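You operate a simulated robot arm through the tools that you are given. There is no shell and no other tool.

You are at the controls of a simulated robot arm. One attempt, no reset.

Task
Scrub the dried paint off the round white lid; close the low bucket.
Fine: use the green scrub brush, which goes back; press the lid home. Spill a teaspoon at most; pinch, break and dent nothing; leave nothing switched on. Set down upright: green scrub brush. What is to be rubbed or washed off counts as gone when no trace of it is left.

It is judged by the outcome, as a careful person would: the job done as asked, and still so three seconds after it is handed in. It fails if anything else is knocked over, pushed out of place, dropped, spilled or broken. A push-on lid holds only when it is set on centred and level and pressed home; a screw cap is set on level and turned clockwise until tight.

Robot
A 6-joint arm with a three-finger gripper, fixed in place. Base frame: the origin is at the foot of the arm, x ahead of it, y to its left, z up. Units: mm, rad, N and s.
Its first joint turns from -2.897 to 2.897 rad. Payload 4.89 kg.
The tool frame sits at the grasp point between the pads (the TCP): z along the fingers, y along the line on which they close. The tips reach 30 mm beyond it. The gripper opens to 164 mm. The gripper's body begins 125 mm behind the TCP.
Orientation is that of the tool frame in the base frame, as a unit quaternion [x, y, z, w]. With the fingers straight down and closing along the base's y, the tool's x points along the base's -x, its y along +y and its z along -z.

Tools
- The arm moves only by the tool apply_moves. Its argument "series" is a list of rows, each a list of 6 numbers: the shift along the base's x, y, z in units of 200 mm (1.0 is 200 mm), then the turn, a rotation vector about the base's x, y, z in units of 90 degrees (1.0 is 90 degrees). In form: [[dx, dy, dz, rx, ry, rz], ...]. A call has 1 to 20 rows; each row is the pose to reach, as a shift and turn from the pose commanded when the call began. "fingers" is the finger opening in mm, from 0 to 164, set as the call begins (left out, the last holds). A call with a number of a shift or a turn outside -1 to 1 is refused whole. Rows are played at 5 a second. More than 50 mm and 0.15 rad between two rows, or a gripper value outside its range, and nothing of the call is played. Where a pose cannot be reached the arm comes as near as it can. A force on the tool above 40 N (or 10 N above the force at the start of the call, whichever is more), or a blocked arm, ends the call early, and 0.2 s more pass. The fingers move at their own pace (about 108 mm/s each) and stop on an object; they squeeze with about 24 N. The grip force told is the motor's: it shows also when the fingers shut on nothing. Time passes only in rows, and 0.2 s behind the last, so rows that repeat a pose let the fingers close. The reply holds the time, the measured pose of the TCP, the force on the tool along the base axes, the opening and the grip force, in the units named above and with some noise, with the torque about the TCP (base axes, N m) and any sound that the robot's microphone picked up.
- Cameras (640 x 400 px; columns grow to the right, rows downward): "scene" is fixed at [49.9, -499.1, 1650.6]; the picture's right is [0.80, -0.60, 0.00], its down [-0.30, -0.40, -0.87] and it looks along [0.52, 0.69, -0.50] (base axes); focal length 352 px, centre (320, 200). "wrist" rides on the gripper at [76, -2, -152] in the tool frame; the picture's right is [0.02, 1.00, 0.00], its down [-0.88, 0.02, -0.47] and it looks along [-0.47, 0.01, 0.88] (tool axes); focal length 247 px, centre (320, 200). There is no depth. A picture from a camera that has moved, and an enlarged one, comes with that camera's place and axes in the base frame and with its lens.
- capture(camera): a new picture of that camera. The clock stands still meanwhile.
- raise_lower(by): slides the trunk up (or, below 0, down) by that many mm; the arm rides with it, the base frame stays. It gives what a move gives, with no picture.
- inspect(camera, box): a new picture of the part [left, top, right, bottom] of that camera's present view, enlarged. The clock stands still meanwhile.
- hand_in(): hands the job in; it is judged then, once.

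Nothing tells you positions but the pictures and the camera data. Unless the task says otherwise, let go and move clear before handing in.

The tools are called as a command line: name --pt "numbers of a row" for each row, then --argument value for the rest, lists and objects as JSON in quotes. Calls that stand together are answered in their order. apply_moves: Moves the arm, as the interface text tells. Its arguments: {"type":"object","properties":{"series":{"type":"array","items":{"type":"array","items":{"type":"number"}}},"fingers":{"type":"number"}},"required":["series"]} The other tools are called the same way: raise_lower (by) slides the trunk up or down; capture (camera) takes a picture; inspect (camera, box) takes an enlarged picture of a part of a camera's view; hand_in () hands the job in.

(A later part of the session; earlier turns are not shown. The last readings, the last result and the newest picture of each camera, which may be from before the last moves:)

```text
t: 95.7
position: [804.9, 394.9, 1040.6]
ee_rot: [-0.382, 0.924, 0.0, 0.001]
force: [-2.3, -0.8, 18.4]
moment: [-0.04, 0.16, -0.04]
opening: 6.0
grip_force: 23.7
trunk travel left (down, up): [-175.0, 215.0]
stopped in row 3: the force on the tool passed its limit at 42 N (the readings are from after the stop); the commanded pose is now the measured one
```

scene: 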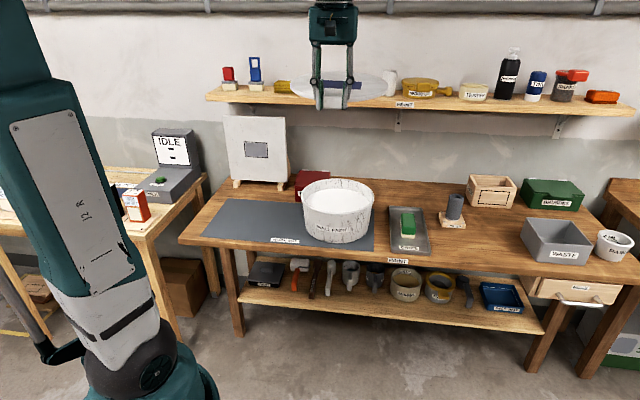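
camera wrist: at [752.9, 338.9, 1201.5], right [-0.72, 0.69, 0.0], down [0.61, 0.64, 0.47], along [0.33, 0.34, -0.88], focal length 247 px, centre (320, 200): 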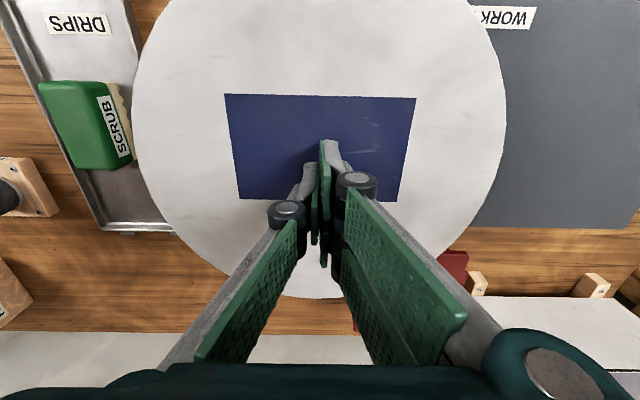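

Over 40 N on the centre with no further movement or sound, so it's bottomed out. I'll lift clear and compare the seating all around.

apply_moves --pt "0 0 0.1 0 0 0" --pt "0 0 0.3 0 0 0" --pt "0 0 0.5 0 0 0" --pt "0.1 0.1 0.65 0 0 0" --pt "0.2 0.2 0.8 0 0 0"

inspect --camera "scene" --box '[350, 180, 382, 220]'

inspect --camera "scene" --box '[296, 180, 328, 220]'

inspect --camera "scene" --box '[325, 195, 365, 225]'

capture --camera "wrist"

```text
t: 96.9
position: [844.5, 434.0, 1200.3]
ee_rot: [-0.383, 0.924, -0.001, 0.0]
force: [-1.1, 0.2, 0.4]
moment: [0.11, -0.1, 0.0]
opening: 0.1
grip_force: 23.9
trunk travel left (down, up): [-175.0, 215.0]
```

```text
10.00 times, centred on (366, 200) of scene
camera zoom: at [49.9, -499.1, 1650.6], right [0.8, -0.6, 0.0], down [-0.3, -0.4, -0.87], along [0.52, 0.69, -0.5], focal length 3519 px, centre (-140, 200)
```

zoom: 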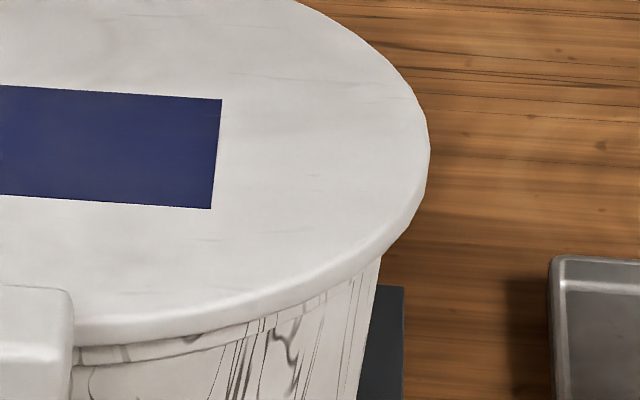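

```text
10.00 times, centred on (312, 200) of scene
camera zoom: at [49.9, -499.1, 1650.6], right [0.8, -0.6, 0.0], down [-0.3, -0.4, -0.87], along [0.52, 0.69, -0.5], focal length 3519 px, centre (400, 200)
```

zoom: 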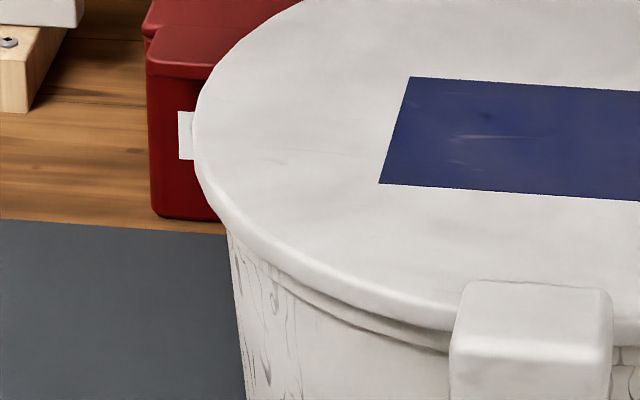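

```text
13.33 times, centred on (345, 210) of scene
camera zoom: at [49.9, -499.1, 1650.6], right [0.8, -0.6, 0.0], down [-0.3, -0.4, -0.87], along [0.52, 0.69, -0.5], focal length 4692 px, centre (-13, 67)
```

zoom: 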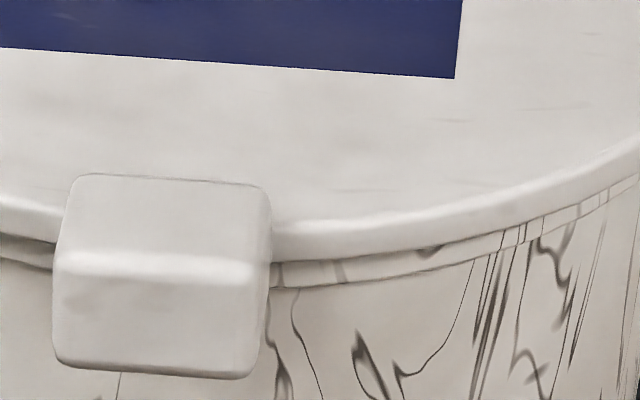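

```text
taken
camera wrist: at [791.3, 379.2, 1351.5], right [-0.72, 0.69, 0.0], down [0.61, 0.64, 0.47], along [0.33, 0.34, -0.88], focal length 247 px, centre (320, 200)
```

wrist: 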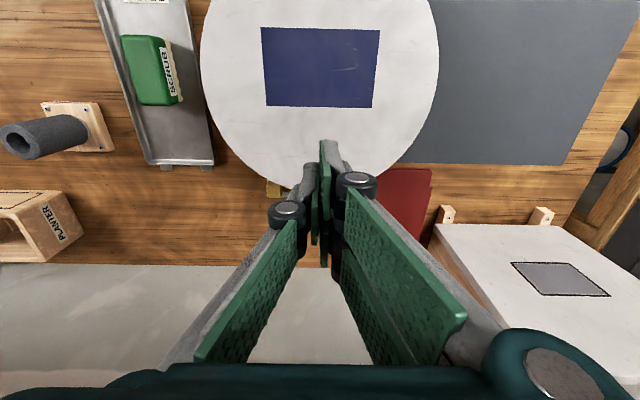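

I see a faint dark spot on the blue patch; I'll inspect that and the seating more closely.

inspect --camera "scene" --box '[315, 180, 360, 205]'

inspect --camera "wrist" --box '[250, 15, 400, 120]'

inspect --camera "wrist" --box '[190, 0, 450, 190]'

```text
14.22 times, centred on (338, 192) of scene
camera zoom: at [49.9, -499.1, 1650.6], right [0.8, -0.6, 0.0], down [-0.3, -0.4, -0.87], along [0.52, 0.69, -0.5], focal length 5005 px, centre (71, 307)
```

zoom: 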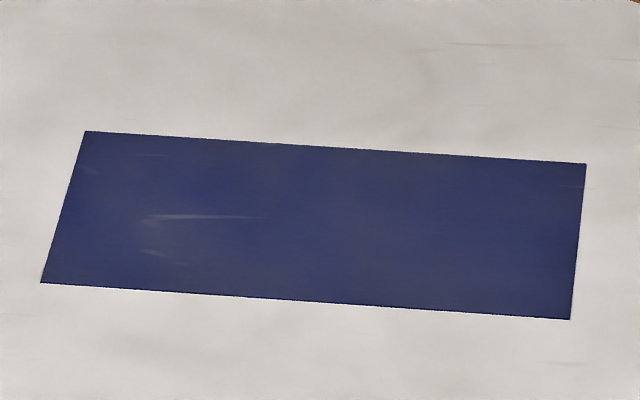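

```text
3.81 times, centred on (325, 68) of wrist
camera zoom: at [791.3, 379.2, 1351.5], right [-0.72, 0.69, 0.0], down [0.61, 0.64, 0.47], along [0.33, 0.34, -0.88], focal length 941 px, centre (301, 705)
```

zoom: 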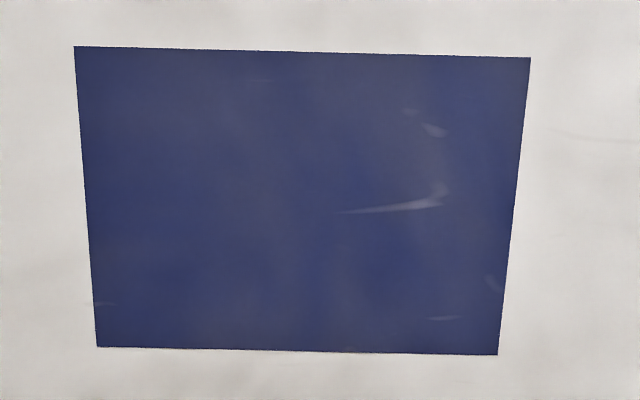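

```text
2.11 times, centred on (320, 95) of wrist
camera zoom: at [791.3, 379.2, 1351.5], right [-0.72, 0.69, 0.0], down [0.61, 0.64, 0.47], along [0.33, 0.34, -0.88], focal length 520 px, centre (320, 421)
```

zoom: 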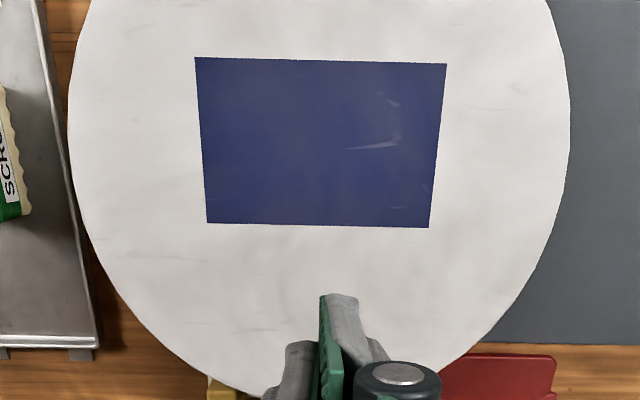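

No dent: that spot was just the gripper's shadow, and the surface is unchanged. Now I'll verify the lid actually holds by straddling the tab with open fingers and nudging it sideways very gently.

apply_moves --fingers 80 --pt "-0.16 -0.16 0 0 0 0" --pt "-0.32 -0.32 0 0 0 0" --pt "-0.48 -0.48 0 0 0 0" --pt "-0.64 -0.64 0 0 0 0" --pt "-0.79 -0.8 0 0 0 0" --pt "-0.79 -0.8 0 0 0 0"

apply_moves --pt "0 0 -0.2 0 0 0" --pt "0 0 -0.4 0 0 0" --pt "0 0 -0.6 0 0 0" --pt "0 0 -0.6 0 0 0"

capture --camera "wrist"

inspect --camera "scene" --box '[290, 150, 390, 240]'

```text
t: 98.3
position: [687.3, 273.9, 1200.0]
ee_rot: [-0.382, 0.924, 0.0, 0.001]
force: [0.4, -0.2, -0.1]
moment: [0.06, -0.14, -0.02]
opening: 80.2
grip_force: 0.0
trunk travel left (down, up): [-175.0, 215.0]
```

```text
t: 99.3
position: [689.0, 277.8, 1078.4]
ee_rot: [-0.383, 0.924, 0.0, 0.0]
force: [-0.7, -0.2, 0.2]
moment: [-0.03, 0.06, 0.01]
opening: 80.2
grip_force: 0.1
trunk travel left (down, up): [-175.0, 215.0]
```

```text
taken
camera wrist: at [635.6, 222.3, 1230.4], right [-0.72, 0.69, 0.0], down [0.61, 0.64, 0.47], along [0.33, 0.34, -0.88], focal length 247 px, centre (320, 200)
```

wrist: 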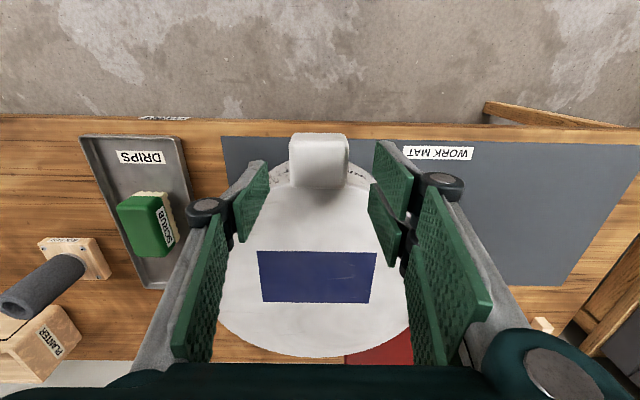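

```text
4.44 times, centred on (340, 195) of scene
camera zoom: at [49.9, -499.1, 1650.6], right [0.8, -0.6, 0.0], down [-0.3, -0.4, -0.87], along [0.52, 0.69, -0.5], focal length 1564 px, centre (231, 222)
```

zoom: 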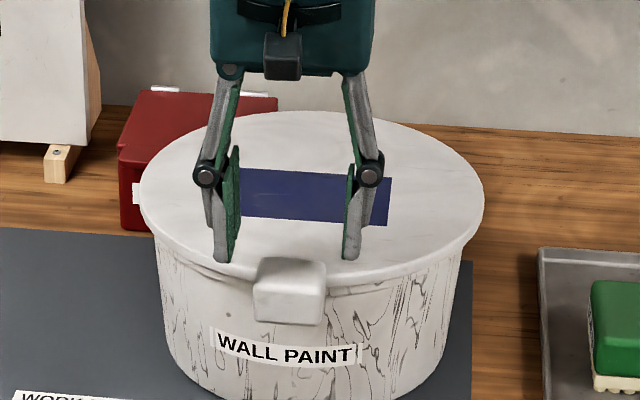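

apply_moves --pt "-0.018 -0.018 -0.05 0 0 0" --pt "-0.018 -0.018 -0.15 0 0 0" --pt "-0.018 -0.018 -0.215 0 0 0" --pt "-0.018 -0.018 -0.215 0 0 0"

inspect --camera "wrist" --box '[220, 120, 420, 270]'

```text
t: 100.3
position: [684.9, 272.5, 1034.9]
ee_rot: [-0.383, 0.924, -0.001, 0.001]
force: [1.0, -0.3, -0.9]
moment: [-0.01, -0.02, -0.02]
opening: 80.2
grip_force: 0.1
trunk travel left (down, up): [-175.0, 215.0]
```

```text
2.67 times, centred on (320, 195) of wrist
camera zoom: at [631.4, 218.0, 1186.1], right [-0.72, 0.69, 0.0], down [0.61, 0.64, 0.47], along [0.33, 0.34, -0.88], focal length 659 px, centre (320, 213)
```

zoom: 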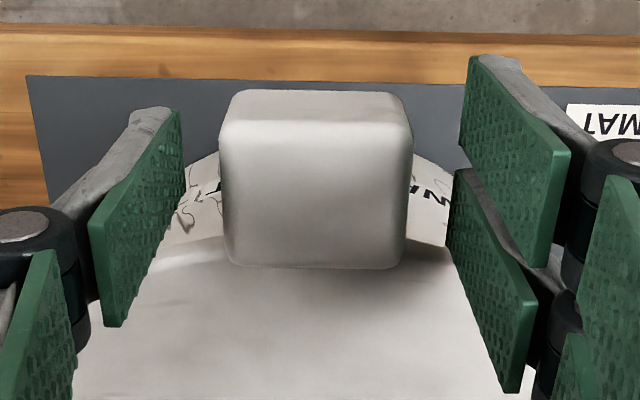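

Moving sideways until one finger just touches the tab.

apply_moves --pt "0.02 -0.02 0 0 0 0" --pt "0.04 -0.04 0 0 0 0" --pt "0.046 -0.046 0 0 0 0" --pt "0.046 -0.046 0 0 0 0"

apply_moves --pt "0.002 -0.002 0 0 0 0" --pt "0.0035 -0.0035 0 0 0 0" --pt "0.0035 -0.0035 0 0 0 0"

```text
t: 101.3
position: [695.4, 263.0, 1035.5]
ee_rot: [-0.383, 0.924, -0.001, 0.001]
force: [-0.1, 0.2, 0.1]
moment: [0.0, 0.03, 0.0]
opening: 80.1
grip_force: 0.1
trunk travel left (down, up): [-175.0, 215.0]
```

```text
t: 102.1
position: [695.1, 262.0, 1036.2]
ee_rot: [-0.383, 0.924, -0.001, 0.001]
force: [0.6, -1.0, -1.0]
moment: [-0.01, 0.02, 0.0]
opening: 79.9
grip_force: 0.2
trunk travel left (down, up): [-175.0, 215.0]
```

apply_moves --pt "0.0035 -0.0035 0 0 0 0" --pt "0.0035 -0.0035 0 0 0 0"

inspect --camera "wrist" --box '[220, 120, 420, 270]'

```text
t: 102.7
position: [694.9, 261.1, 1035.3]
ee_rot: [-0.383, 0.924, 0.002, 0.001]
force: [-1.0, 1.4, -0.5]
moment: [0.0, 0.05, 0.03]
opening: 80.8
grip_force: 0.6
trunk travel left (down, up): [-175.0, 215.0]
```

```text
2.67 times, centred on (320, 195) of wrist
camera zoom: at [641.9, 206.5, 1187.2], right [-0.72, 0.69, 0.0], down [0.61, 0.64, 0.47], along [0.33, 0.34, -0.88], focal length 659 px, centre (320, 213)
```

zoom: 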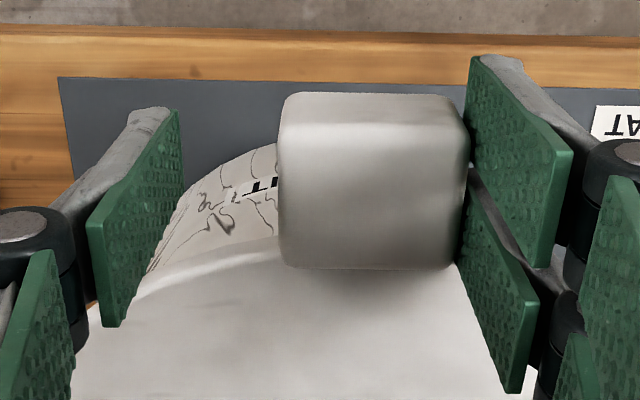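

Touching now with under 2 N. Half-millimetre steps to see whether force builds (lid held) or not (lid loose).

apply_moves --pt "0.0025 -0.0025 0 0 0 0" --pt "0.0025 -0.0025 0 0 0 0"

apply_moves --pt "0.0025 -0.0025 0 0 0 0" --pt "0.0025 -0.0025 0 0 0 0"

```text
t: 103.3
position: [696.6, 260.1, 1035.4]
ee_rot: [-0.383, 0.924, -0.001, 0.001]
force: [0.3, -0.2, 0.2]
moment: [0.0, -0.01, -0.03]
opening: 80.4
grip_force: 0.1
trunk travel left (down, up): [-175.0, 215.0]
```

```text
t: 103.9
position: [697.1, 259.7, 1035.4]
ee_rot: [-0.383, 0.924, 0.0, 0.0]
force: [-3.0, 2.0, -0.6]
moment: [0.0, 0.07, 0.11]
opening: 80.8
grip_force: 1.4
trunk travel left (down, up): [-175.0, 215.0]
```

apply_moves --pt "0.0025 -0.0025 0 0 0 0" --pt "0.0025 -0.0025 0 0 0 0"

apply_moves --pt "0.0025 -0.0025 0 0 0 0" --pt "0.0025 -0.0025 0 0 0 0"

inspect --camera "wrist" --box '[220, 120, 420, 270]'

inspect --camera "scene" --box '[290, 160, 390, 240]'

```text
t: 104.5
position: [696.8, 260.3, 1036.4]
ee_rot: [-0.383, 0.924, 0.0, 0.0]
force: [-5.4, 2.2, -1.3]
moment: [-0.04, 0.1, 0.19]
opening: 82.2
grip_force: 1.9
trunk travel left (down, up): [-175.0, 215.0]
```

```text
t: 105.1
position: [697.5, 260.3, 1036.5]
ee_rot: [-0.383, 0.924, 0.0, 0.001]
force: [-0.3, 0.3, 0.7]
moment: [0.02, -0.02, 0.0]
opening: 79.8
grip_force: 0.0
trunk travel left (down, up): [-175.0, 215.0]
```

```text
2.67 times, centred on (320, 195) of wrist
camera zoom: at [644.6, 204.4, 1187.3], right [-0.72, 0.69, 0.0], down [0.61, 0.64, 0.47], along [0.33, 0.34, -0.88], focal length 659 px, centre (320, 213)
```

zoom: 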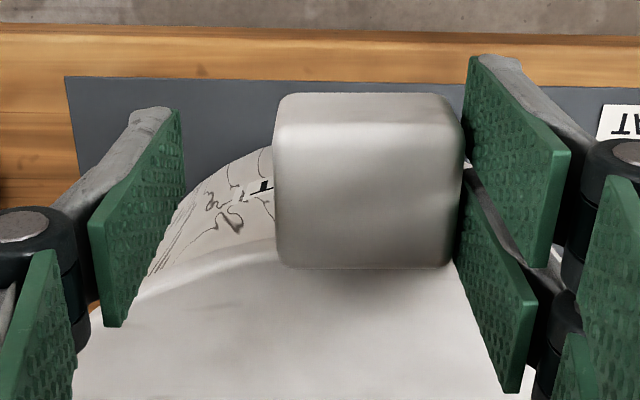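

```text
5.00 times, centred on (340, 200) of scene
camera zoom: at [49.9, -499.1, 1650.6], right [0.8, -0.6, 0.0], down [-0.3, -0.4, -0.87], along [0.52, 0.69, -0.5], focal length 1760 px, centre (220, 200)
```

zoom: 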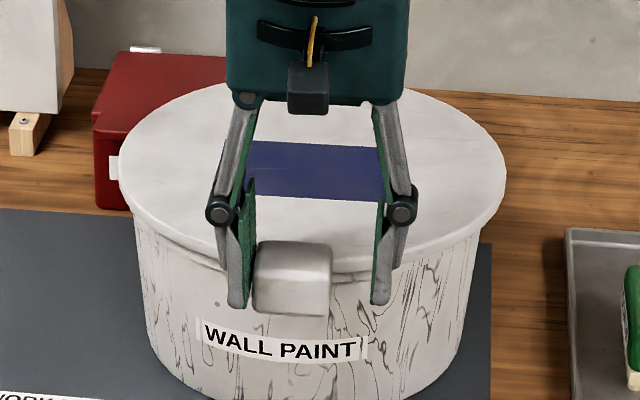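

The tab crept about 4 mm in small stick-slips, and the lid sits about 2 mm off the position where it first snapped, so I don't think it's latched. I'll regrip the tab squarely, recentre the lid, then press again from the top.

apply_moves --pt "-0.02 0.02 0 0 0 0" --pt "-0.04 0.04 0 0 0 0" --pt "-0.0495 0.0495 0 0 0 0" --pt "-0.0495 0.0495 -0.03 0 0 0" --pt "-0.0495 0.0495 -0.045 0 0 0" --pt "-0.0495 0.0495 -0.045 0 0 0"

inspect --camera "wrist" --box '[220, 120, 420, 270]'

inspect --camera "scene" --box '[350, 180, 382, 220]'

inspect --camera "scene" --box '[296, 180, 328, 220]'

```text
t: 106.5
position: [687.2, 268.2, 1026.5]
ee_rot: [-0.383, 0.924, 0.0, 0.001]
force: [0.0, 0.2, 0.1]
moment: [0.01, -0.01, 0.01]
opening: 79.9
grip_force: 0.1
trunk travel left (down, up): [-175.0, 215.0]
```

```text
2.67 times, centred on (320, 195) of wrist
camera zoom: at [633.9, 214.4, 1178.2], right [-0.72, 0.69, 0.0], down [0.61, 0.64, 0.47], along [0.33, 0.34, -0.88], focal length 659 px, centre (320, 213)
```

zoom: 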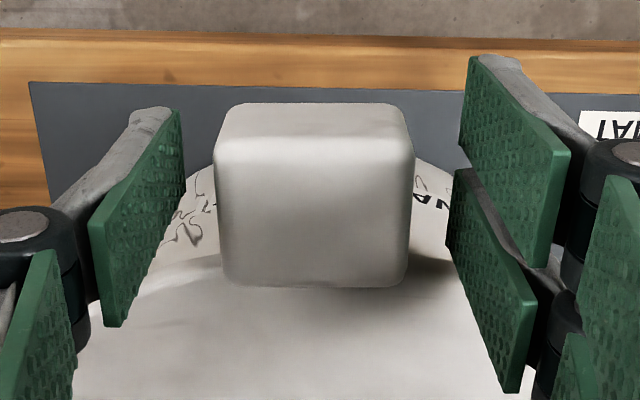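

```text
10.00 times, centred on (366, 200) of scene
camera zoom: at [49.9, -499.1, 1650.6], right [0.8, -0.6, 0.0], down [-0.3, -0.4, -0.87], along [0.52, 0.69, -0.5], focal length 3519 px, centre (-140, 200)
```

zoom: 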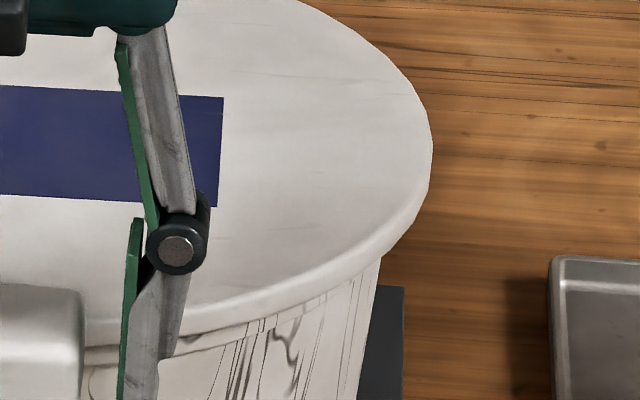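

```text
10.00 times, centred on (312, 200) of scene
camera zoom: at [49.9, -499.1, 1650.6], right [0.8, -0.6, 0.0], down [-0.3, -0.4, -0.87], along [0.52, 0.69, -0.5], focal length 3519 px, centre (400, 200)
```

zoom: 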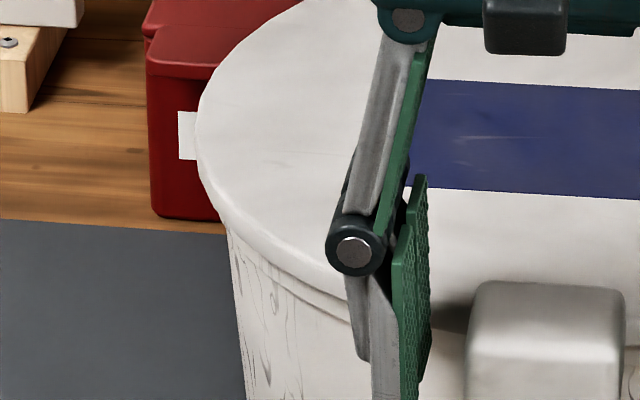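

apply_moves --fingers 25 --pt "0 0 0 0 0 0" --pt "0 0 0 0 0 0" --pt "0 0 0 0 0 0" --pt "0 0 0 0 0 0"

inspect --camera "scene" --box '[350, 180, 382, 220]'

inspect --camera "scene" --box '[296, 180, 328, 220]'

```text
t: 107.5
position: [687.5, 269.6, 1027.9]
ee_rot: [-0.382, 0.924, 0.0, 0.001]
force: [-3.9, 2.8, -0.2]
moment: [0.09, 0.17, 1.04]
opening: 51.8
grip_force: 24.2
trunk travel left (down, up): [-175.0, 215.0]
heard: snap
```

```text
10.00 times, centred on (366, 200) of scene
camera zoom: at [49.9, -499.1, 1650.6], right [0.8, -0.6, 0.0], down [-0.3, -0.4, -0.87], along [0.52, 0.69, -0.5], focal length 3519 px, centre (-140, 200)
```

zoom: 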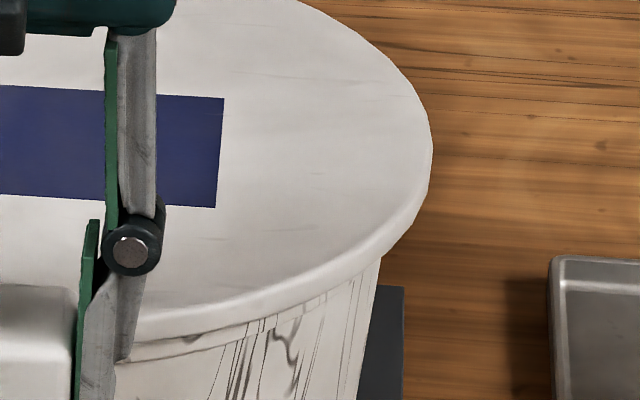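

```text
10.00 times, centred on (312, 200) of scene
camera zoom: at [49.9, -499.1, 1650.6], right [0.8, -0.6, 0.0], down [-0.3, -0.4, -0.87], along [0.52, 0.69, -0.5], focal length 3519 px, centre (400, 200)
```

zoom: 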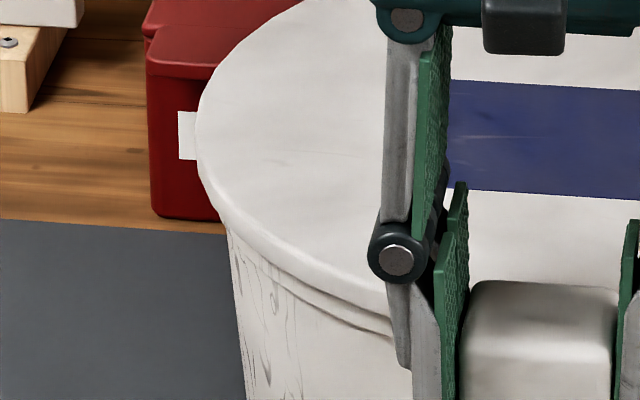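

Another snap as the fingers closed, and the lid now resists with about 1 N·m of torque, so it's being held by something. I'll test with a very small lift to see whether it holds down.

apply_moves --pt "0 0 0.0015 0 0 0" --pt "0 0 0.0015 0 0 0"

apply_moves --pt "0 0 0.0015 0 0 0" --pt "0 0 0.0015 0 0 0"

```text
t: 108.1
position: [686.1, 270.0, 1027.0]
ee_rot: [-0.382, 0.924, -0.001, 0.001]
force: [-4.1, 4.1, -0.2]
moment: [-0.05, 0.39, 0.96]
opening: 51.7
grip_force: 24.3
trunk travel left (down, up): [-175.0, 215.0]
```

```text
t: 108.7
position: [688.1, 270.5, 1027.6]
ee_rot: [-0.382, 0.924, 0.0, 0.001]
force: [-1.7, 1.8, -0.5]
moment: [-0.11, 0.11, 0.45]
opening: 51.7
grip_force: 24.0
trunk travel left (down, up): [-175.0, 215.0]
```

apply_moves --pt "0 0 0.0025 0 0 0" --pt "0 0 0.005 0 0 0" --pt "0 0 0.005 0 0 0"

inspect --camera "scene" --box '[350, 180, 382, 220]'

inspect --camera "scene" --box '[296, 180, 328, 220]'

```text
t: 109.5
position: [687.0, 268.8, 1029.0]
ee_rot: [-0.383, 0.924, 0.0, 0.001]
force: [-4.1, 5.0, 0.6]
moment: [-0.01, 0.28, 1.26]
opening: 51.7
grip_force: 23.3
trunk travel left (down, up): [-175.0, 215.0]
```

```text
10.00 times, centred on (366, 200) of scene
camera zoom: at [49.9, -499.1, 1650.6], right [0.8, -0.6, 0.0], down [-0.3, -0.4, -0.87], along [0.52, 0.69, -0.5], focal length 3519 px, centre (-140, 200)
```

zoom: 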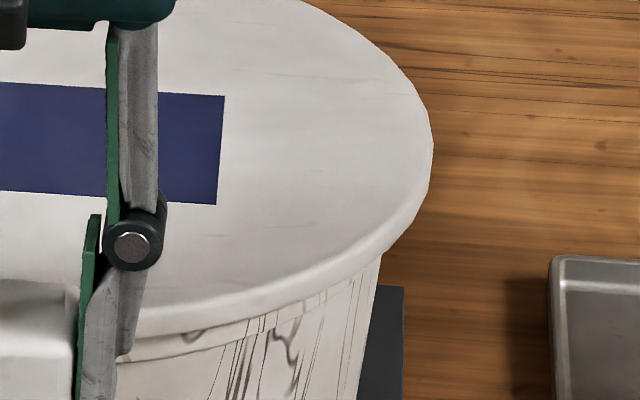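

```text
10.00 times, centred on (312, 200) of scene
camera zoom: at [49.9, -499.1, 1650.6], right [0.8, -0.6, 0.0], down [-0.3, -0.4, -0.87], along [0.52, 0.69, -0.5], focal length 3519 px, centre (400, 200)
```

zoom: 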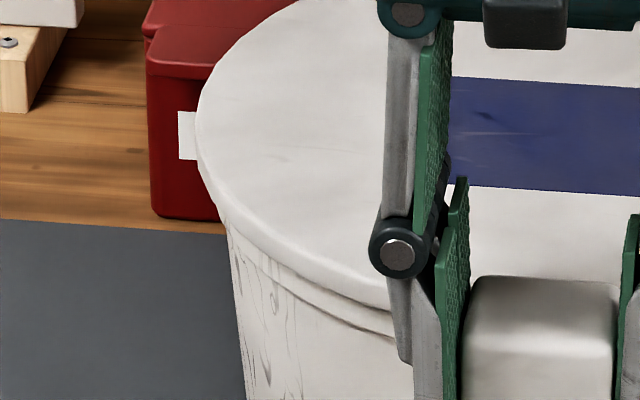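

The reading shows the plug rubbing the right-hand inner wall: the lid is about 2.4 mm too far right. Shifting it back by that amount.

apply_moves --pt "-0.004 0.004 0 0 0 0" --pt "-0.0085 0.0085 0 0 0 0" --pt "-0.0085 0.0085 0 0 0 0"

inspect --camera "scene" --box '[350, 180, 382, 220]'

inspect --camera "scene" --box '[296, 180, 328, 220]'

```text
t: 110.3
position: [686.7, 271.5, 1028.4]
ee_rot: [-0.383, 0.924, 0.0, 0.002]
force: [0.3, 0.5, -0.3]
moment: [-0.05, -0.02, 0.03]
opening: 51.4
grip_force: 24.4
trunk travel left (down, up): [-175.0, 215.0]
```

```text
10.00 times, centred on (366, 200) of scene
camera zoom: at [49.9, -499.1, 1650.6], right [0.8, -0.6, 0.0], down [-0.3, -0.4, -0.87], along [0.52, 0.69, -0.5], focal length 3519 px, centre (-140, 200)
```

zoom: 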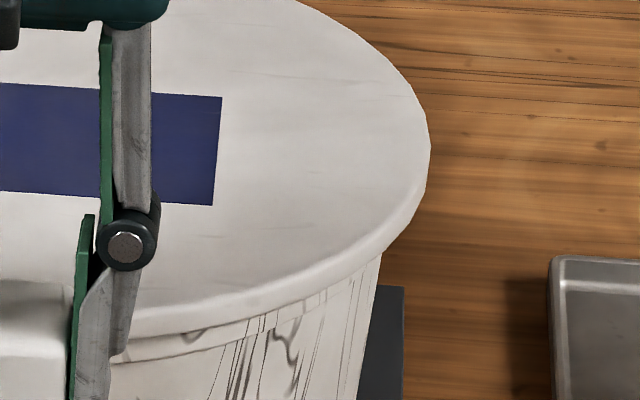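

```text
10.00 times, centred on (312, 200) of scene
camera zoom: at [49.9, -499.1, 1650.6], right [0.8, -0.6, 0.0], down [-0.3, -0.4, -0.87], along [0.52, 0.69, -0.5], focal length 3519 px, centre (400, 200)
```

zoom: 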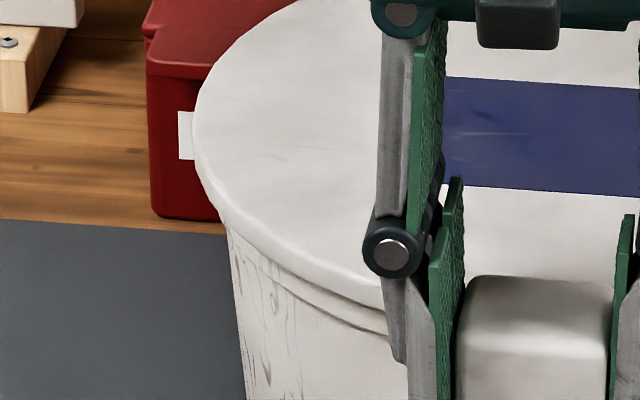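

Side load gone. One more millimetre the same way, then lower back to seat and compare.

apply_moves --pt "-0.0045 0.0045 0 0 0 0" --pt "-0.0045 0.0045 0 0 0 0"

apply_moves --pt "0 0 -0.004 0 0 0" --pt "0 0 -0.008 0 0 0" --pt "0 0 -0.008 0 0 0"

inspect --camera "scene" --box '[350, 180, 382, 220]'

inspect --camera "scene" --box '[296, 180, 328, 220]'

```text
t: 110.9
position: [684.6, 272.6, 1029.0]
ee_rot: [-0.383, 0.924, 0.0, 0.001]
force: [0.0, 0.2, -0.1]
moment: [-0.16, 0.07, 0.04]
opening: 51.7
grip_force: 23.7
trunk travel left (down, up): [-175.0, 215.0]
```

```text
t: 111.7
position: [684.2, 270.9, 1027.8]
ee_rot: [-0.383, 0.924, 0.0, 0.001]
force: [0.7, 1.6, 1.0]
moment: [0.29, -0.41, 0.2]
opening: 51.7
grip_force: 23.4
trunk travel left (down, up): [-175.0, 215.0]
```

```text
10.00 times, centred on (366, 200) of scene
camera zoom: at [49.9, -499.1, 1650.6], right [0.8, -0.6, 0.0], down [-0.3, -0.4, -0.87], along [0.52, 0.69, -0.5], focal length 3519 px, centre (-140, 200)
```

zoom: 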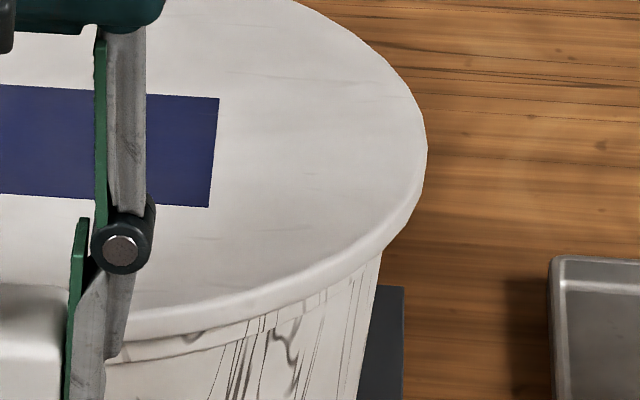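

```text
10.00 times, centred on (312, 200) of scene
camera zoom: at [49.9, -499.1, 1650.6], right [0.8, -0.6, 0.0], down [-0.3, -0.4, -0.87], along [0.52, 0.69, -0.5], focal length 3519 px, centre (400, 200)
```

zoom: 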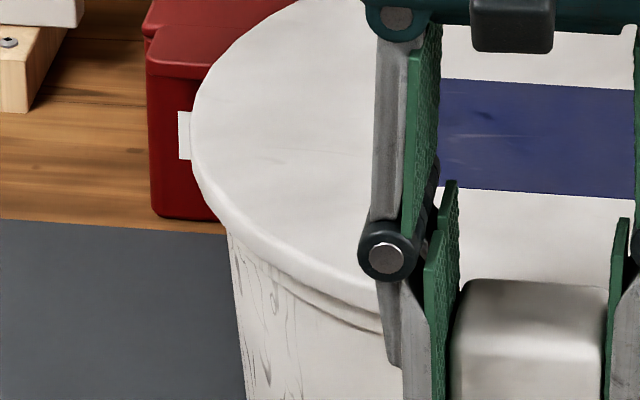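

The lid's outline now matches the earlier snapped position. Pressing the tab side down a little.

apply_moves --pt "0 0 -0.003 0 0 0" --pt "0 0 -0.006 0 0 0" --pt "0 0 -0.006 0 0 0"

```text
t: 112.5
position: [683.0, 271.4, 1026.5]
ee_rot: [-0.382, 0.924, -0.001, 0.001]
force: [3.3, 3.5, 18.6]
moment: [0.44, -0.41, 0.06]
opening: 51.5
grip_force: 23.7
trunk travel left (down, up): [-175.0, 215.0]
```

The front is down; there's a small push toward the wall side, so I'll ease 0.7 mm that way, release, and press on the top centre.

apply_moves --pt "0.0025 0.0025 0.001 0 0 0" --pt "0.0025 0.0025 0.001 0 0 0"

apply_moves --fingers 80 --pt "0 0 0 0 0 0" --pt "0 0 0 0 0 0" --pt "0 0 0 0 0 0"

inspect --camera "scene" --box '[350, 180, 382, 220]'

inspect --camera "scene" --box '[296, 180, 328, 220]'

```text
t: 113.1
position: [684.5, 271.8, 1026.8]
ee_rot: [-0.383, 0.924, -0.001, 0.0]
force: [-2.9, 0.2, 7.1]
moment: [0.09, 0.07, 0.07]
opening: 51.5
grip_force: 24.2
trunk travel left (down, up): [-175.0, 215.0]
```

```text
t: 113.9
position: [685.1, 272.2, 1026.9]
ee_rot: [-0.383, 0.924, -0.001, 0.001]
force: [-0.4, 0.4, 0.3]
moment: [0.03, -0.02, 0.03]
opening: 80.0
grip_force: 0.0
trunk travel left (down, up): [-175.0, 215.0]
heard: snap
```

```text
10.00 times, centred on (366, 200) of scene
camera zoom: at [49.9, -499.1, 1650.6], right [0.8, -0.6, 0.0], down [-0.3, -0.4, -0.87], along [0.52, 0.69, -0.5], focal length 3519 px, centre (-140, 200)
```

zoom: 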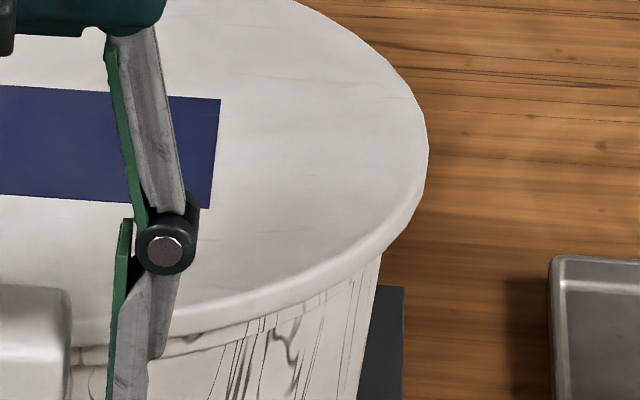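

```text
10.00 times, centred on (312, 200) of scene
camera zoom: at [49.9, -499.1, 1650.6], right [0.8, -0.6, 0.0], down [-0.3, -0.4, -0.87], along [0.52, 0.69, -0.5], focal length 3519 px, centre (400, 200)
```

zoom: 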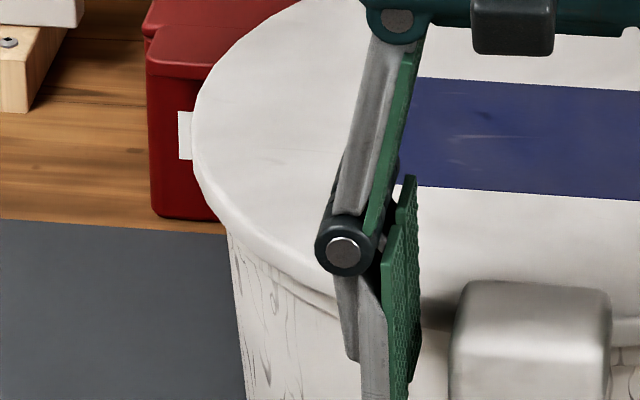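

Snap heard on release again, and the lid's outline is within about 1 mm of concentric. The snaps alternate on/off, which puts it latched now. I'll lift clear without touching it and press the top once more to confirm.

apply_moves --pt "0 0 0.1 0 0 0" --pt "0 0 0.3 0 0 0" --pt "0 0 0.5 0 0 0" --pt "0 0 0.65 0 0 0"

capture --camera "wrist"

inspect --camera "scene" --box '[290, 160, 390, 240]'

inspect --camera "scene" --box '[325, 195, 365, 225]'

```text
t: 114.9
position: [684.2, 271.3, 1157.6]
ee_rot: [-0.382, 0.924, -0.001, 0.0]
force: [-0.1, 0.1, 0.0]
moment: [-0.02, -0.02, 0.02]
opening: 80.1
grip_force: 0.0
trunk travel left (down, up): [-175.0, 215.0]
```

```text
taken
camera wrist: at [631.8, 216.2, 1308.5], right [-0.72, 0.69, 0.0], down [0.61, 0.64, 0.47], along [0.33, 0.34, -0.88], focal length 247 px, centre (320, 200)
```

wrist: 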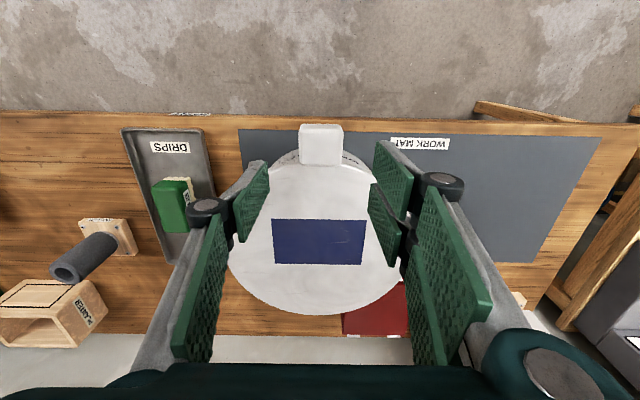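

```text
5.00 times, centred on (340, 200) of scene
camera zoom: at [49.9, -499.1, 1650.6], right [0.8, -0.6, 0.0], down [-0.3, -0.4, -0.87], along [0.52, 0.69, -0.5], focal length 1760 px, centre (220, 200)
```

zoom: 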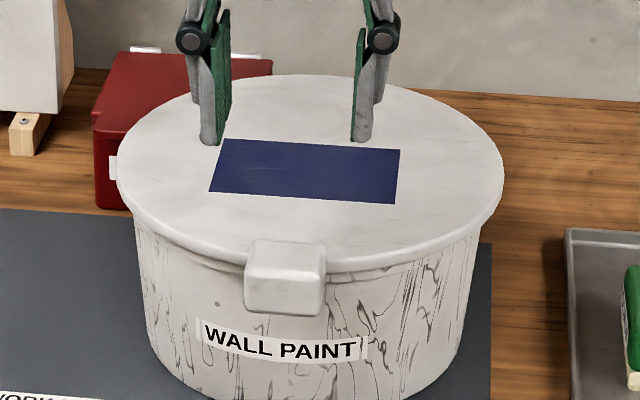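

```text
13.33 times, centred on (345, 210) of scene
camera zoom: at [49.9, -499.1, 1650.6], right [0.8, -0.6, 0.0], down [-0.3, -0.4, -0.87], along [0.52, 0.69, -0.5], focal length 4692 px, centre (-13, 67)
```

zoom: 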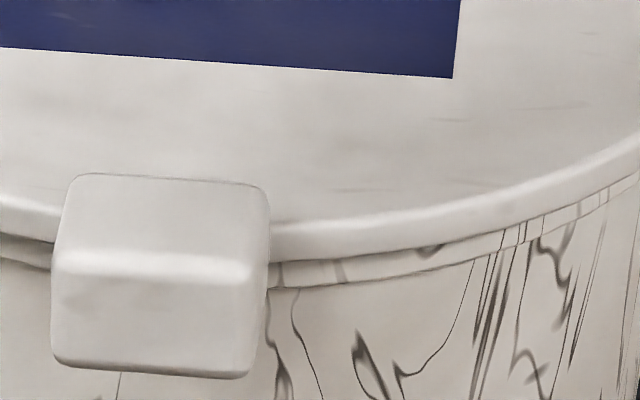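

Seated flush all round. Now the confirming press on the centre.

apply_moves --fingers 0 --pt "0.15 0.155 0 0 0 0" --pt "0.3 0.31 0 0 0 0" --pt "0.45 0.46 0 0 0 0" --pt "0.6 0.613 0 0 0 0" --pt "0.6 0.613 -0.2 0 0 0" --pt "0.6 0.613 -0.4 0 0 0" --pt "0.6 0.613 -0.52 0 0 0" --pt "0.6 0.613 -0.56 0 0 0" --pt "0.6 0.613 -0.56 0 0 0"

apply_moves --pt "0 0 -0.01 0 0 0" --pt "0 0 -0.018 0 0 0" --pt "0 0 -0.024 0 0 0" --pt "0 0 -0.028 0 0 0"

```text
t: 116.9
position: [806.2, 394.4, 1042.9]
ee_rot: [-0.383, 0.924, 0.0, -0.001]
force: [1.3, -0.8, -0.8]
moment: [-0.03, 0.02, 0.0]
opening: 0.1
grip_force: 24.3
trunk travel left (down, up): [-175.0, 215.0]
```

```text
t: 118.0
position: [804.9, 395.1, 1040.4]
ee_rot: [-0.383, 0.924, 0.0, 0.002]
force: [-3.1, -0.3, 20.2]
moment: [-0.12, 0.19, -0.02]
opening: 6.0
grip_force: 24.1
trunk travel left (down, up): [-175.0, 215.0]
stopped in row 4: the force on the tool passed its limit at 42 N (the readings are from after the stop); the commanded pose is now the measured one
```

42 N on the centre without any further movement or sound, so it's home. As a last gentle check I'll repeat the nudge test at the tab: a latched lid should resist several newtons, a loose one under 1 N.

apply_moves --pt "0 0 0.1 0 0 0" --pt "0 0 0.3 0 0 0" --pt "0 0 0.5 0 0 0"

apply_moves --fingers 80 --pt "-0.15 -0.155 0 0 0 0" --pt "-0.3 -0.31 0 0 0 0" --pt "-0.45 -0.46 0 0 0 0" --pt "-0.6 -0.613 0 0 0 0" --pt "-0.6 -0.613 0 0 0 0"

apply_moves --pt "0 0 0 0 0 0"

capture --camera "wrist"

```text
t: 118.8
position: [806.8, 393.4, 1139.1]
ee_rot: [-0.383, 0.924, 0.0, 0.001]
force: [1.2, 1.4, -1.1]
moment: [-0.04, 0.12, -0.01]
opening: 0.0
grip_force: 23.8
trunk travel left (down, up): [-175.0, 215.0]
```

```text
t: 120.0
position: [685.2, 270.1, 1138.2]
ee_rot: [-0.382, 0.924, 0.0, 0.001]
force: [-1.4, 0.4, 1.3]
moment: [0.04, -0.15, 0.01]
opening: 80.0
grip_force: 0.0
trunk travel left (down, up): [-175.0, 215.0]
```

```text
t: 120.4
position: [686.2, 271.6, 1138.0]
ee_rot: [-0.383, 0.924, 0.0, 0.002]
force: [-0.6, 0.2, 0.2]
moment: [0.06, 0.02, 0.02]
opening: 80.2
grip_force: 0.0
trunk travel left (down, up): [-175.0, 215.0]
```

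```text
taken
camera wrist: at [632.8, 215.4, 1289.1], right [-0.72, 0.69, 0.0], down [0.61, 0.64, 0.47], along [0.33, 0.34, -0.88], focal length 247 px, centre (320, 200)
```

wrist: 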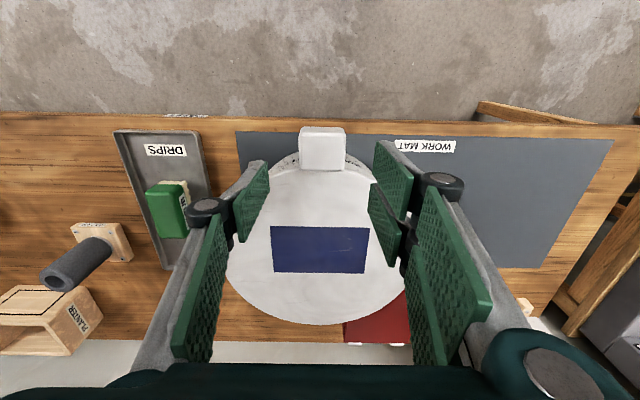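

apply_moves --pt "0 0 -0.2 0 0 0" --pt "0 0 -0.4 0 0 0" --pt "0 0 -0.51 0 0 0" --pt "-0.02 0.02 -0.51 0 0 0" --pt "-0.04 0.04 -0.51 0 0 0" --pt "-0.046 0.046 -0.51 0 0 0" --pt "-0.046 0.046 -0.51 0 0 0"

inspect --camera "wrist" --box '[220, 120, 420, 270]'

```text
t: 122.0
position: [675.7, 281.0, 1036.9]
ee_rot: [-0.383, 0.924, -0.001, 0.001]
force: [-0.8, 0.2, 0.8]
moment: [0.0, -0.01, 0.0]
opening: 80.1
grip_force: 0.0
trunk travel left (down, up): [-175.0, 215.0]
```

```text
2.67 times, centred on (320, 195) of wrist
camera zoom: at [622.7, 226.2, 1187.9], right [-0.72, 0.69, 0.0], down [0.61, 0.64, 0.47], along [0.33, 0.34, -0.88], focal length 659 px, centre (320, 213)
```

zoom: 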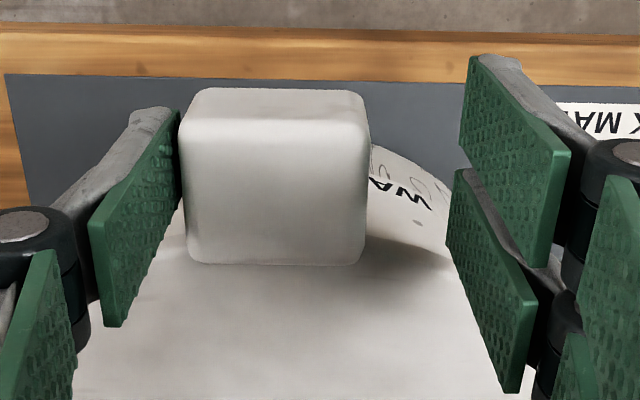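

The left finger is just about touching. Nudging in half-millimetre steps, limited to a few newtons.

apply_moves --pt "-0.0025 0.0025 0 0 0 0" --pt "-0.0025 0.0025 0 0 0 0"

apply_moves --pt "-0.0025 0.0025 0 0 0 0" --pt "-0.0025 0.0025 0 0 0 0"

```text
t: 122.6
position: [676.1, 282.2, 1036.7]
ee_rot: [-0.383, 0.924, -0.001, 0.001]
force: [-0.2, -0.7, -0.6]
moment: [0.0, -0.01, 0.01]
opening: 79.9
grip_force: 0.1
trunk travel left (down, up): [-175.0, 215.0]
```

```text
t: 123.2
position: [676.5, 282.5, 1037.1]
ee_rot: [-0.383, 0.924, 0.0, 0.001]
force: [-0.9, 0.4, -0.4]
moment: [0.01, -0.03, 0.01]
opening: 80.2
grip_force: 0.0
trunk travel left (down, up): [-175.0, 215.0]
```

apply_moves --pt "-0.0025 0.0025 0 0 0 0" --pt "-0.0025 0.0025 0 0 0 0"

apply_moves --pt "-0.0025 0.0025 0 0 0 0" --pt "-0.0025 0.0025 0 0 0 0"

```text
t: 123.8
position: [676.5, 283.6, 1037.5]
ee_rot: [-0.383, 0.924, -0.001, 0.0]
force: [1.2, -1.5, 0.3]
moment: [-0.03, -0.01, -0.02]
opening: 80.8
grip_force: 1.0
trunk travel left (down, up): [-175.0, 215.0]
```

```text
t: 124.4
position: [674.7, 284.2, 1037.1]
ee_rot: [-0.383, 0.924, -0.001, 0.0]
force: [-0.3, 0.2, 0.2]
moment: [-0.02, -0.05, 0.0]
opening: 80.0
grip_force: 0.0
trunk travel left (down, up): [-175.0, 215.0]
```

apply_moves --pt "-0.0025 0.0025 0 0 0 0" --pt "-0.0025 0.0025 0 0 0 0"

apply_moves --pt "-0.0025 0.0025 0 0 0 0" --pt "-0.0025 0.0025 0 0 0 0"

inspect --camera "wrist" --box '[220, 120, 420, 270]'

inspect --camera "scene" --box '[325, 195, 365, 225]'

```text
t: 125.0
position: [675.0, 284.7, 1037.1]
ee_rot: [-0.383, 0.924, -0.001, 0.001]
force: [-0.4, -0.9, -0.3]
moment: [-0.05, -0.06, 0.04]
opening: 80.4
grip_force: 0.6
trunk travel left (down, up): [-175.0, 215.0]
```

```text
t: 125.6
position: [674.9, 284.6, 1037.3]
ee_rot: [-0.383, 0.924, 0.0, 0.001]
force: [1.2, -3.0, 0.1]
moment: [-0.1, -0.05, -0.12]
opening: 81.0
grip_force: 2.0
trunk travel left (down, up): [-175.0, 215.0]
```

```text
2.67 times, centred on (320, 195) of wrist
camera zoom: at [620.6, 230.2, 1188.7], right [-0.72, 0.69, 0.0], down [0.61, 0.64, 0.47], along [0.33, 0.34, -0.88], focal length 659 px, centre (320, 213)
```

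zoom: 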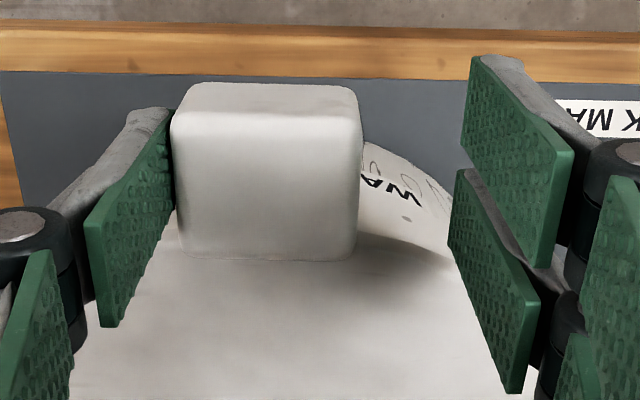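

```text
13.33 times, centred on (345, 210) of scene
camera zoom: at [49.9, -499.1, 1650.6], right [0.8, -0.6, 0.0], down [-0.3, -0.4, -0.87], along [0.52, 0.69, -0.5], focal length 4692 px, centre (-13, 67)
```

zoom: 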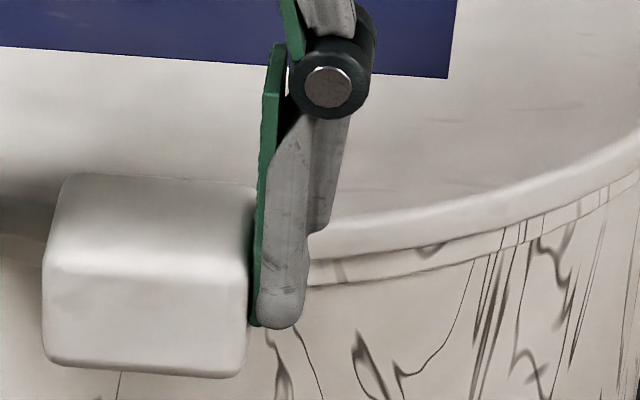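

apply_moves --pt "-0.0025 0.0025 0 0 0 0" --pt "-0.0025 0.0025 0 0 0 0"

apply_moves --pt "0 0 0 0 0 0"

```text
t: 126.2
position: [673.4, 285.2, 1036.9]
ee_rot: [-0.382, 0.924, -0.001, 0.001]
force: [6.7, -3.6, 2.3]
moment: [-0.1, -0.22, 0.01]
opening: 82.8
grip_force: 3.1
trunk travel left (down, up): [-175.0, 215.0]
```

```text
t: 126.6
position: [672.4, 286.2, 1035.2]
ee_rot: [-0.383, 0.924, -0.001, 0.001]
force: [-0.4, -0.3, -0.1]
moment: [0.0, 0.04, -0.02]
opening: 80.1
grip_force: 0.2
trunk travel left (down, up): [-175.0, 215.0]
```

The lid resisted about 7 N before creeping (a loose 0.14 kg lid would yield under 1 N) and no snap was heard, so it's holding. I'll back off, lift clear, and check everything.

apply_moves --pt "0.02 -0.02 0 0 0 0" --pt "0.055 -0.055 0 0 0 0" --pt "0.055 -0.055 0.1 0 0 0" --pt "0.055 -0.055 0.3 0 0 0" --pt "0.055 -0.055 0.5 0 0 0" --pt "0.055 -0.055 0.7 0 0 0"

inspect --camera "scene" --box '[350, 180, 382, 220]'

inspect --camera "scene" --box '[296, 180, 328, 220]'

capture --camera "scene"

capture --camera "wrist"

```text
t: 128.0
position: [683.6, 276.2, 1176.6]
ee_rot: [-0.382, 0.924, 0.0, 0.001]
force: [0.5, 0.3, -0.4]
moment: [-0.01, 0.07, 0.0]
opening: 80.1
grip_force: 0.0
trunk travel left (down, up): [-175.0, 215.0]
```

```text
10.00 times, centred on (366, 200) of scene
camera zoom: at [49.9, -499.1, 1650.6], right [0.8, -0.6, 0.0], down [-0.3, -0.4, -0.87], along [0.52, 0.69, -0.5], focal length 3519 px, centre (-140, 200)
```

zoom: 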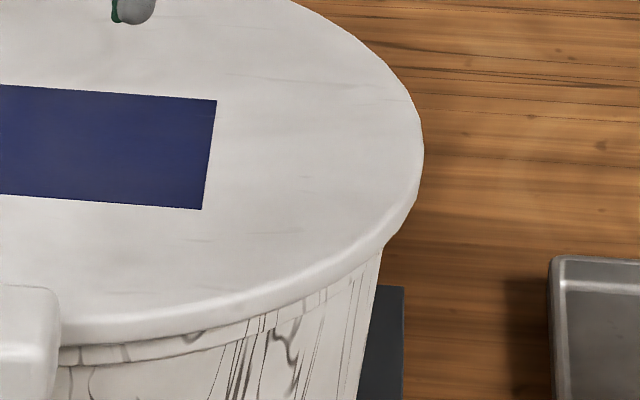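

```text
10.00 times, centred on (312, 200) of scene
camera zoom: at [49.9, -499.1, 1650.6], right [0.8, -0.6, 0.0], down [-0.3, -0.4, -0.87], along [0.52, 0.69, -0.5], focal length 3519 px, centre (400, 200)
```

zoom: 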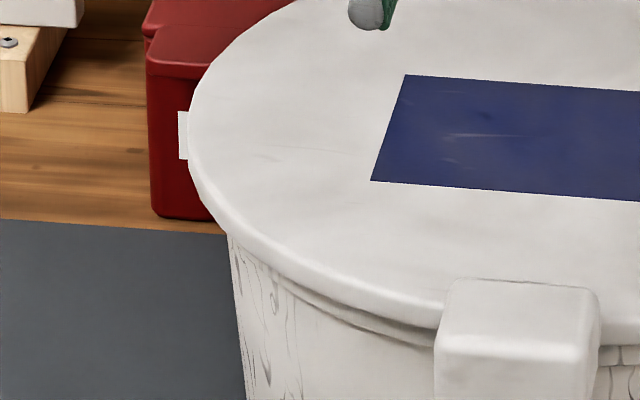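

```text
taken
```

scene: 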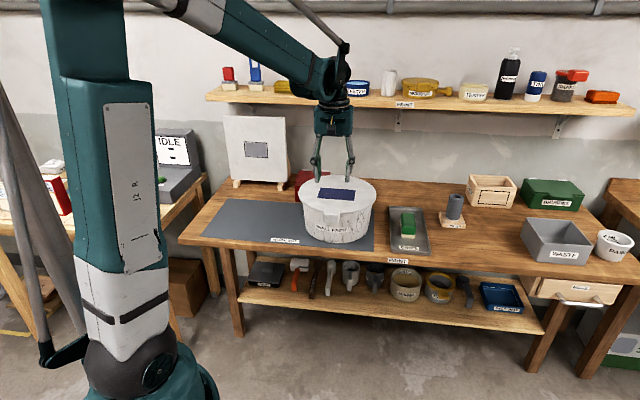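

```text
taken
camera wrist: at [630.6, 220.5, 1328.8], right [-0.72, 0.69, 0.0], down [0.61, 0.64, 0.47], along [0.33, 0.34, -0.88], focal length 247 px, centre (320, 200)
```

wrist: 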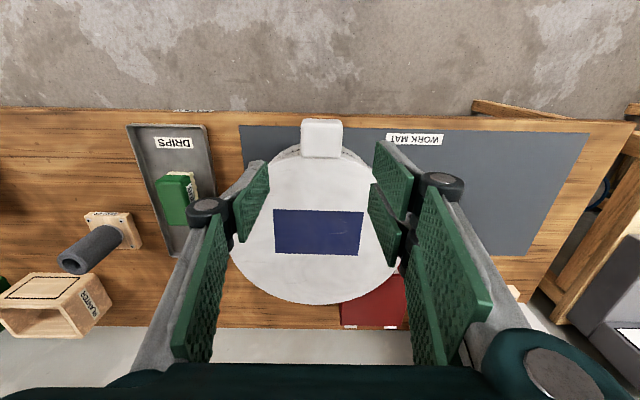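

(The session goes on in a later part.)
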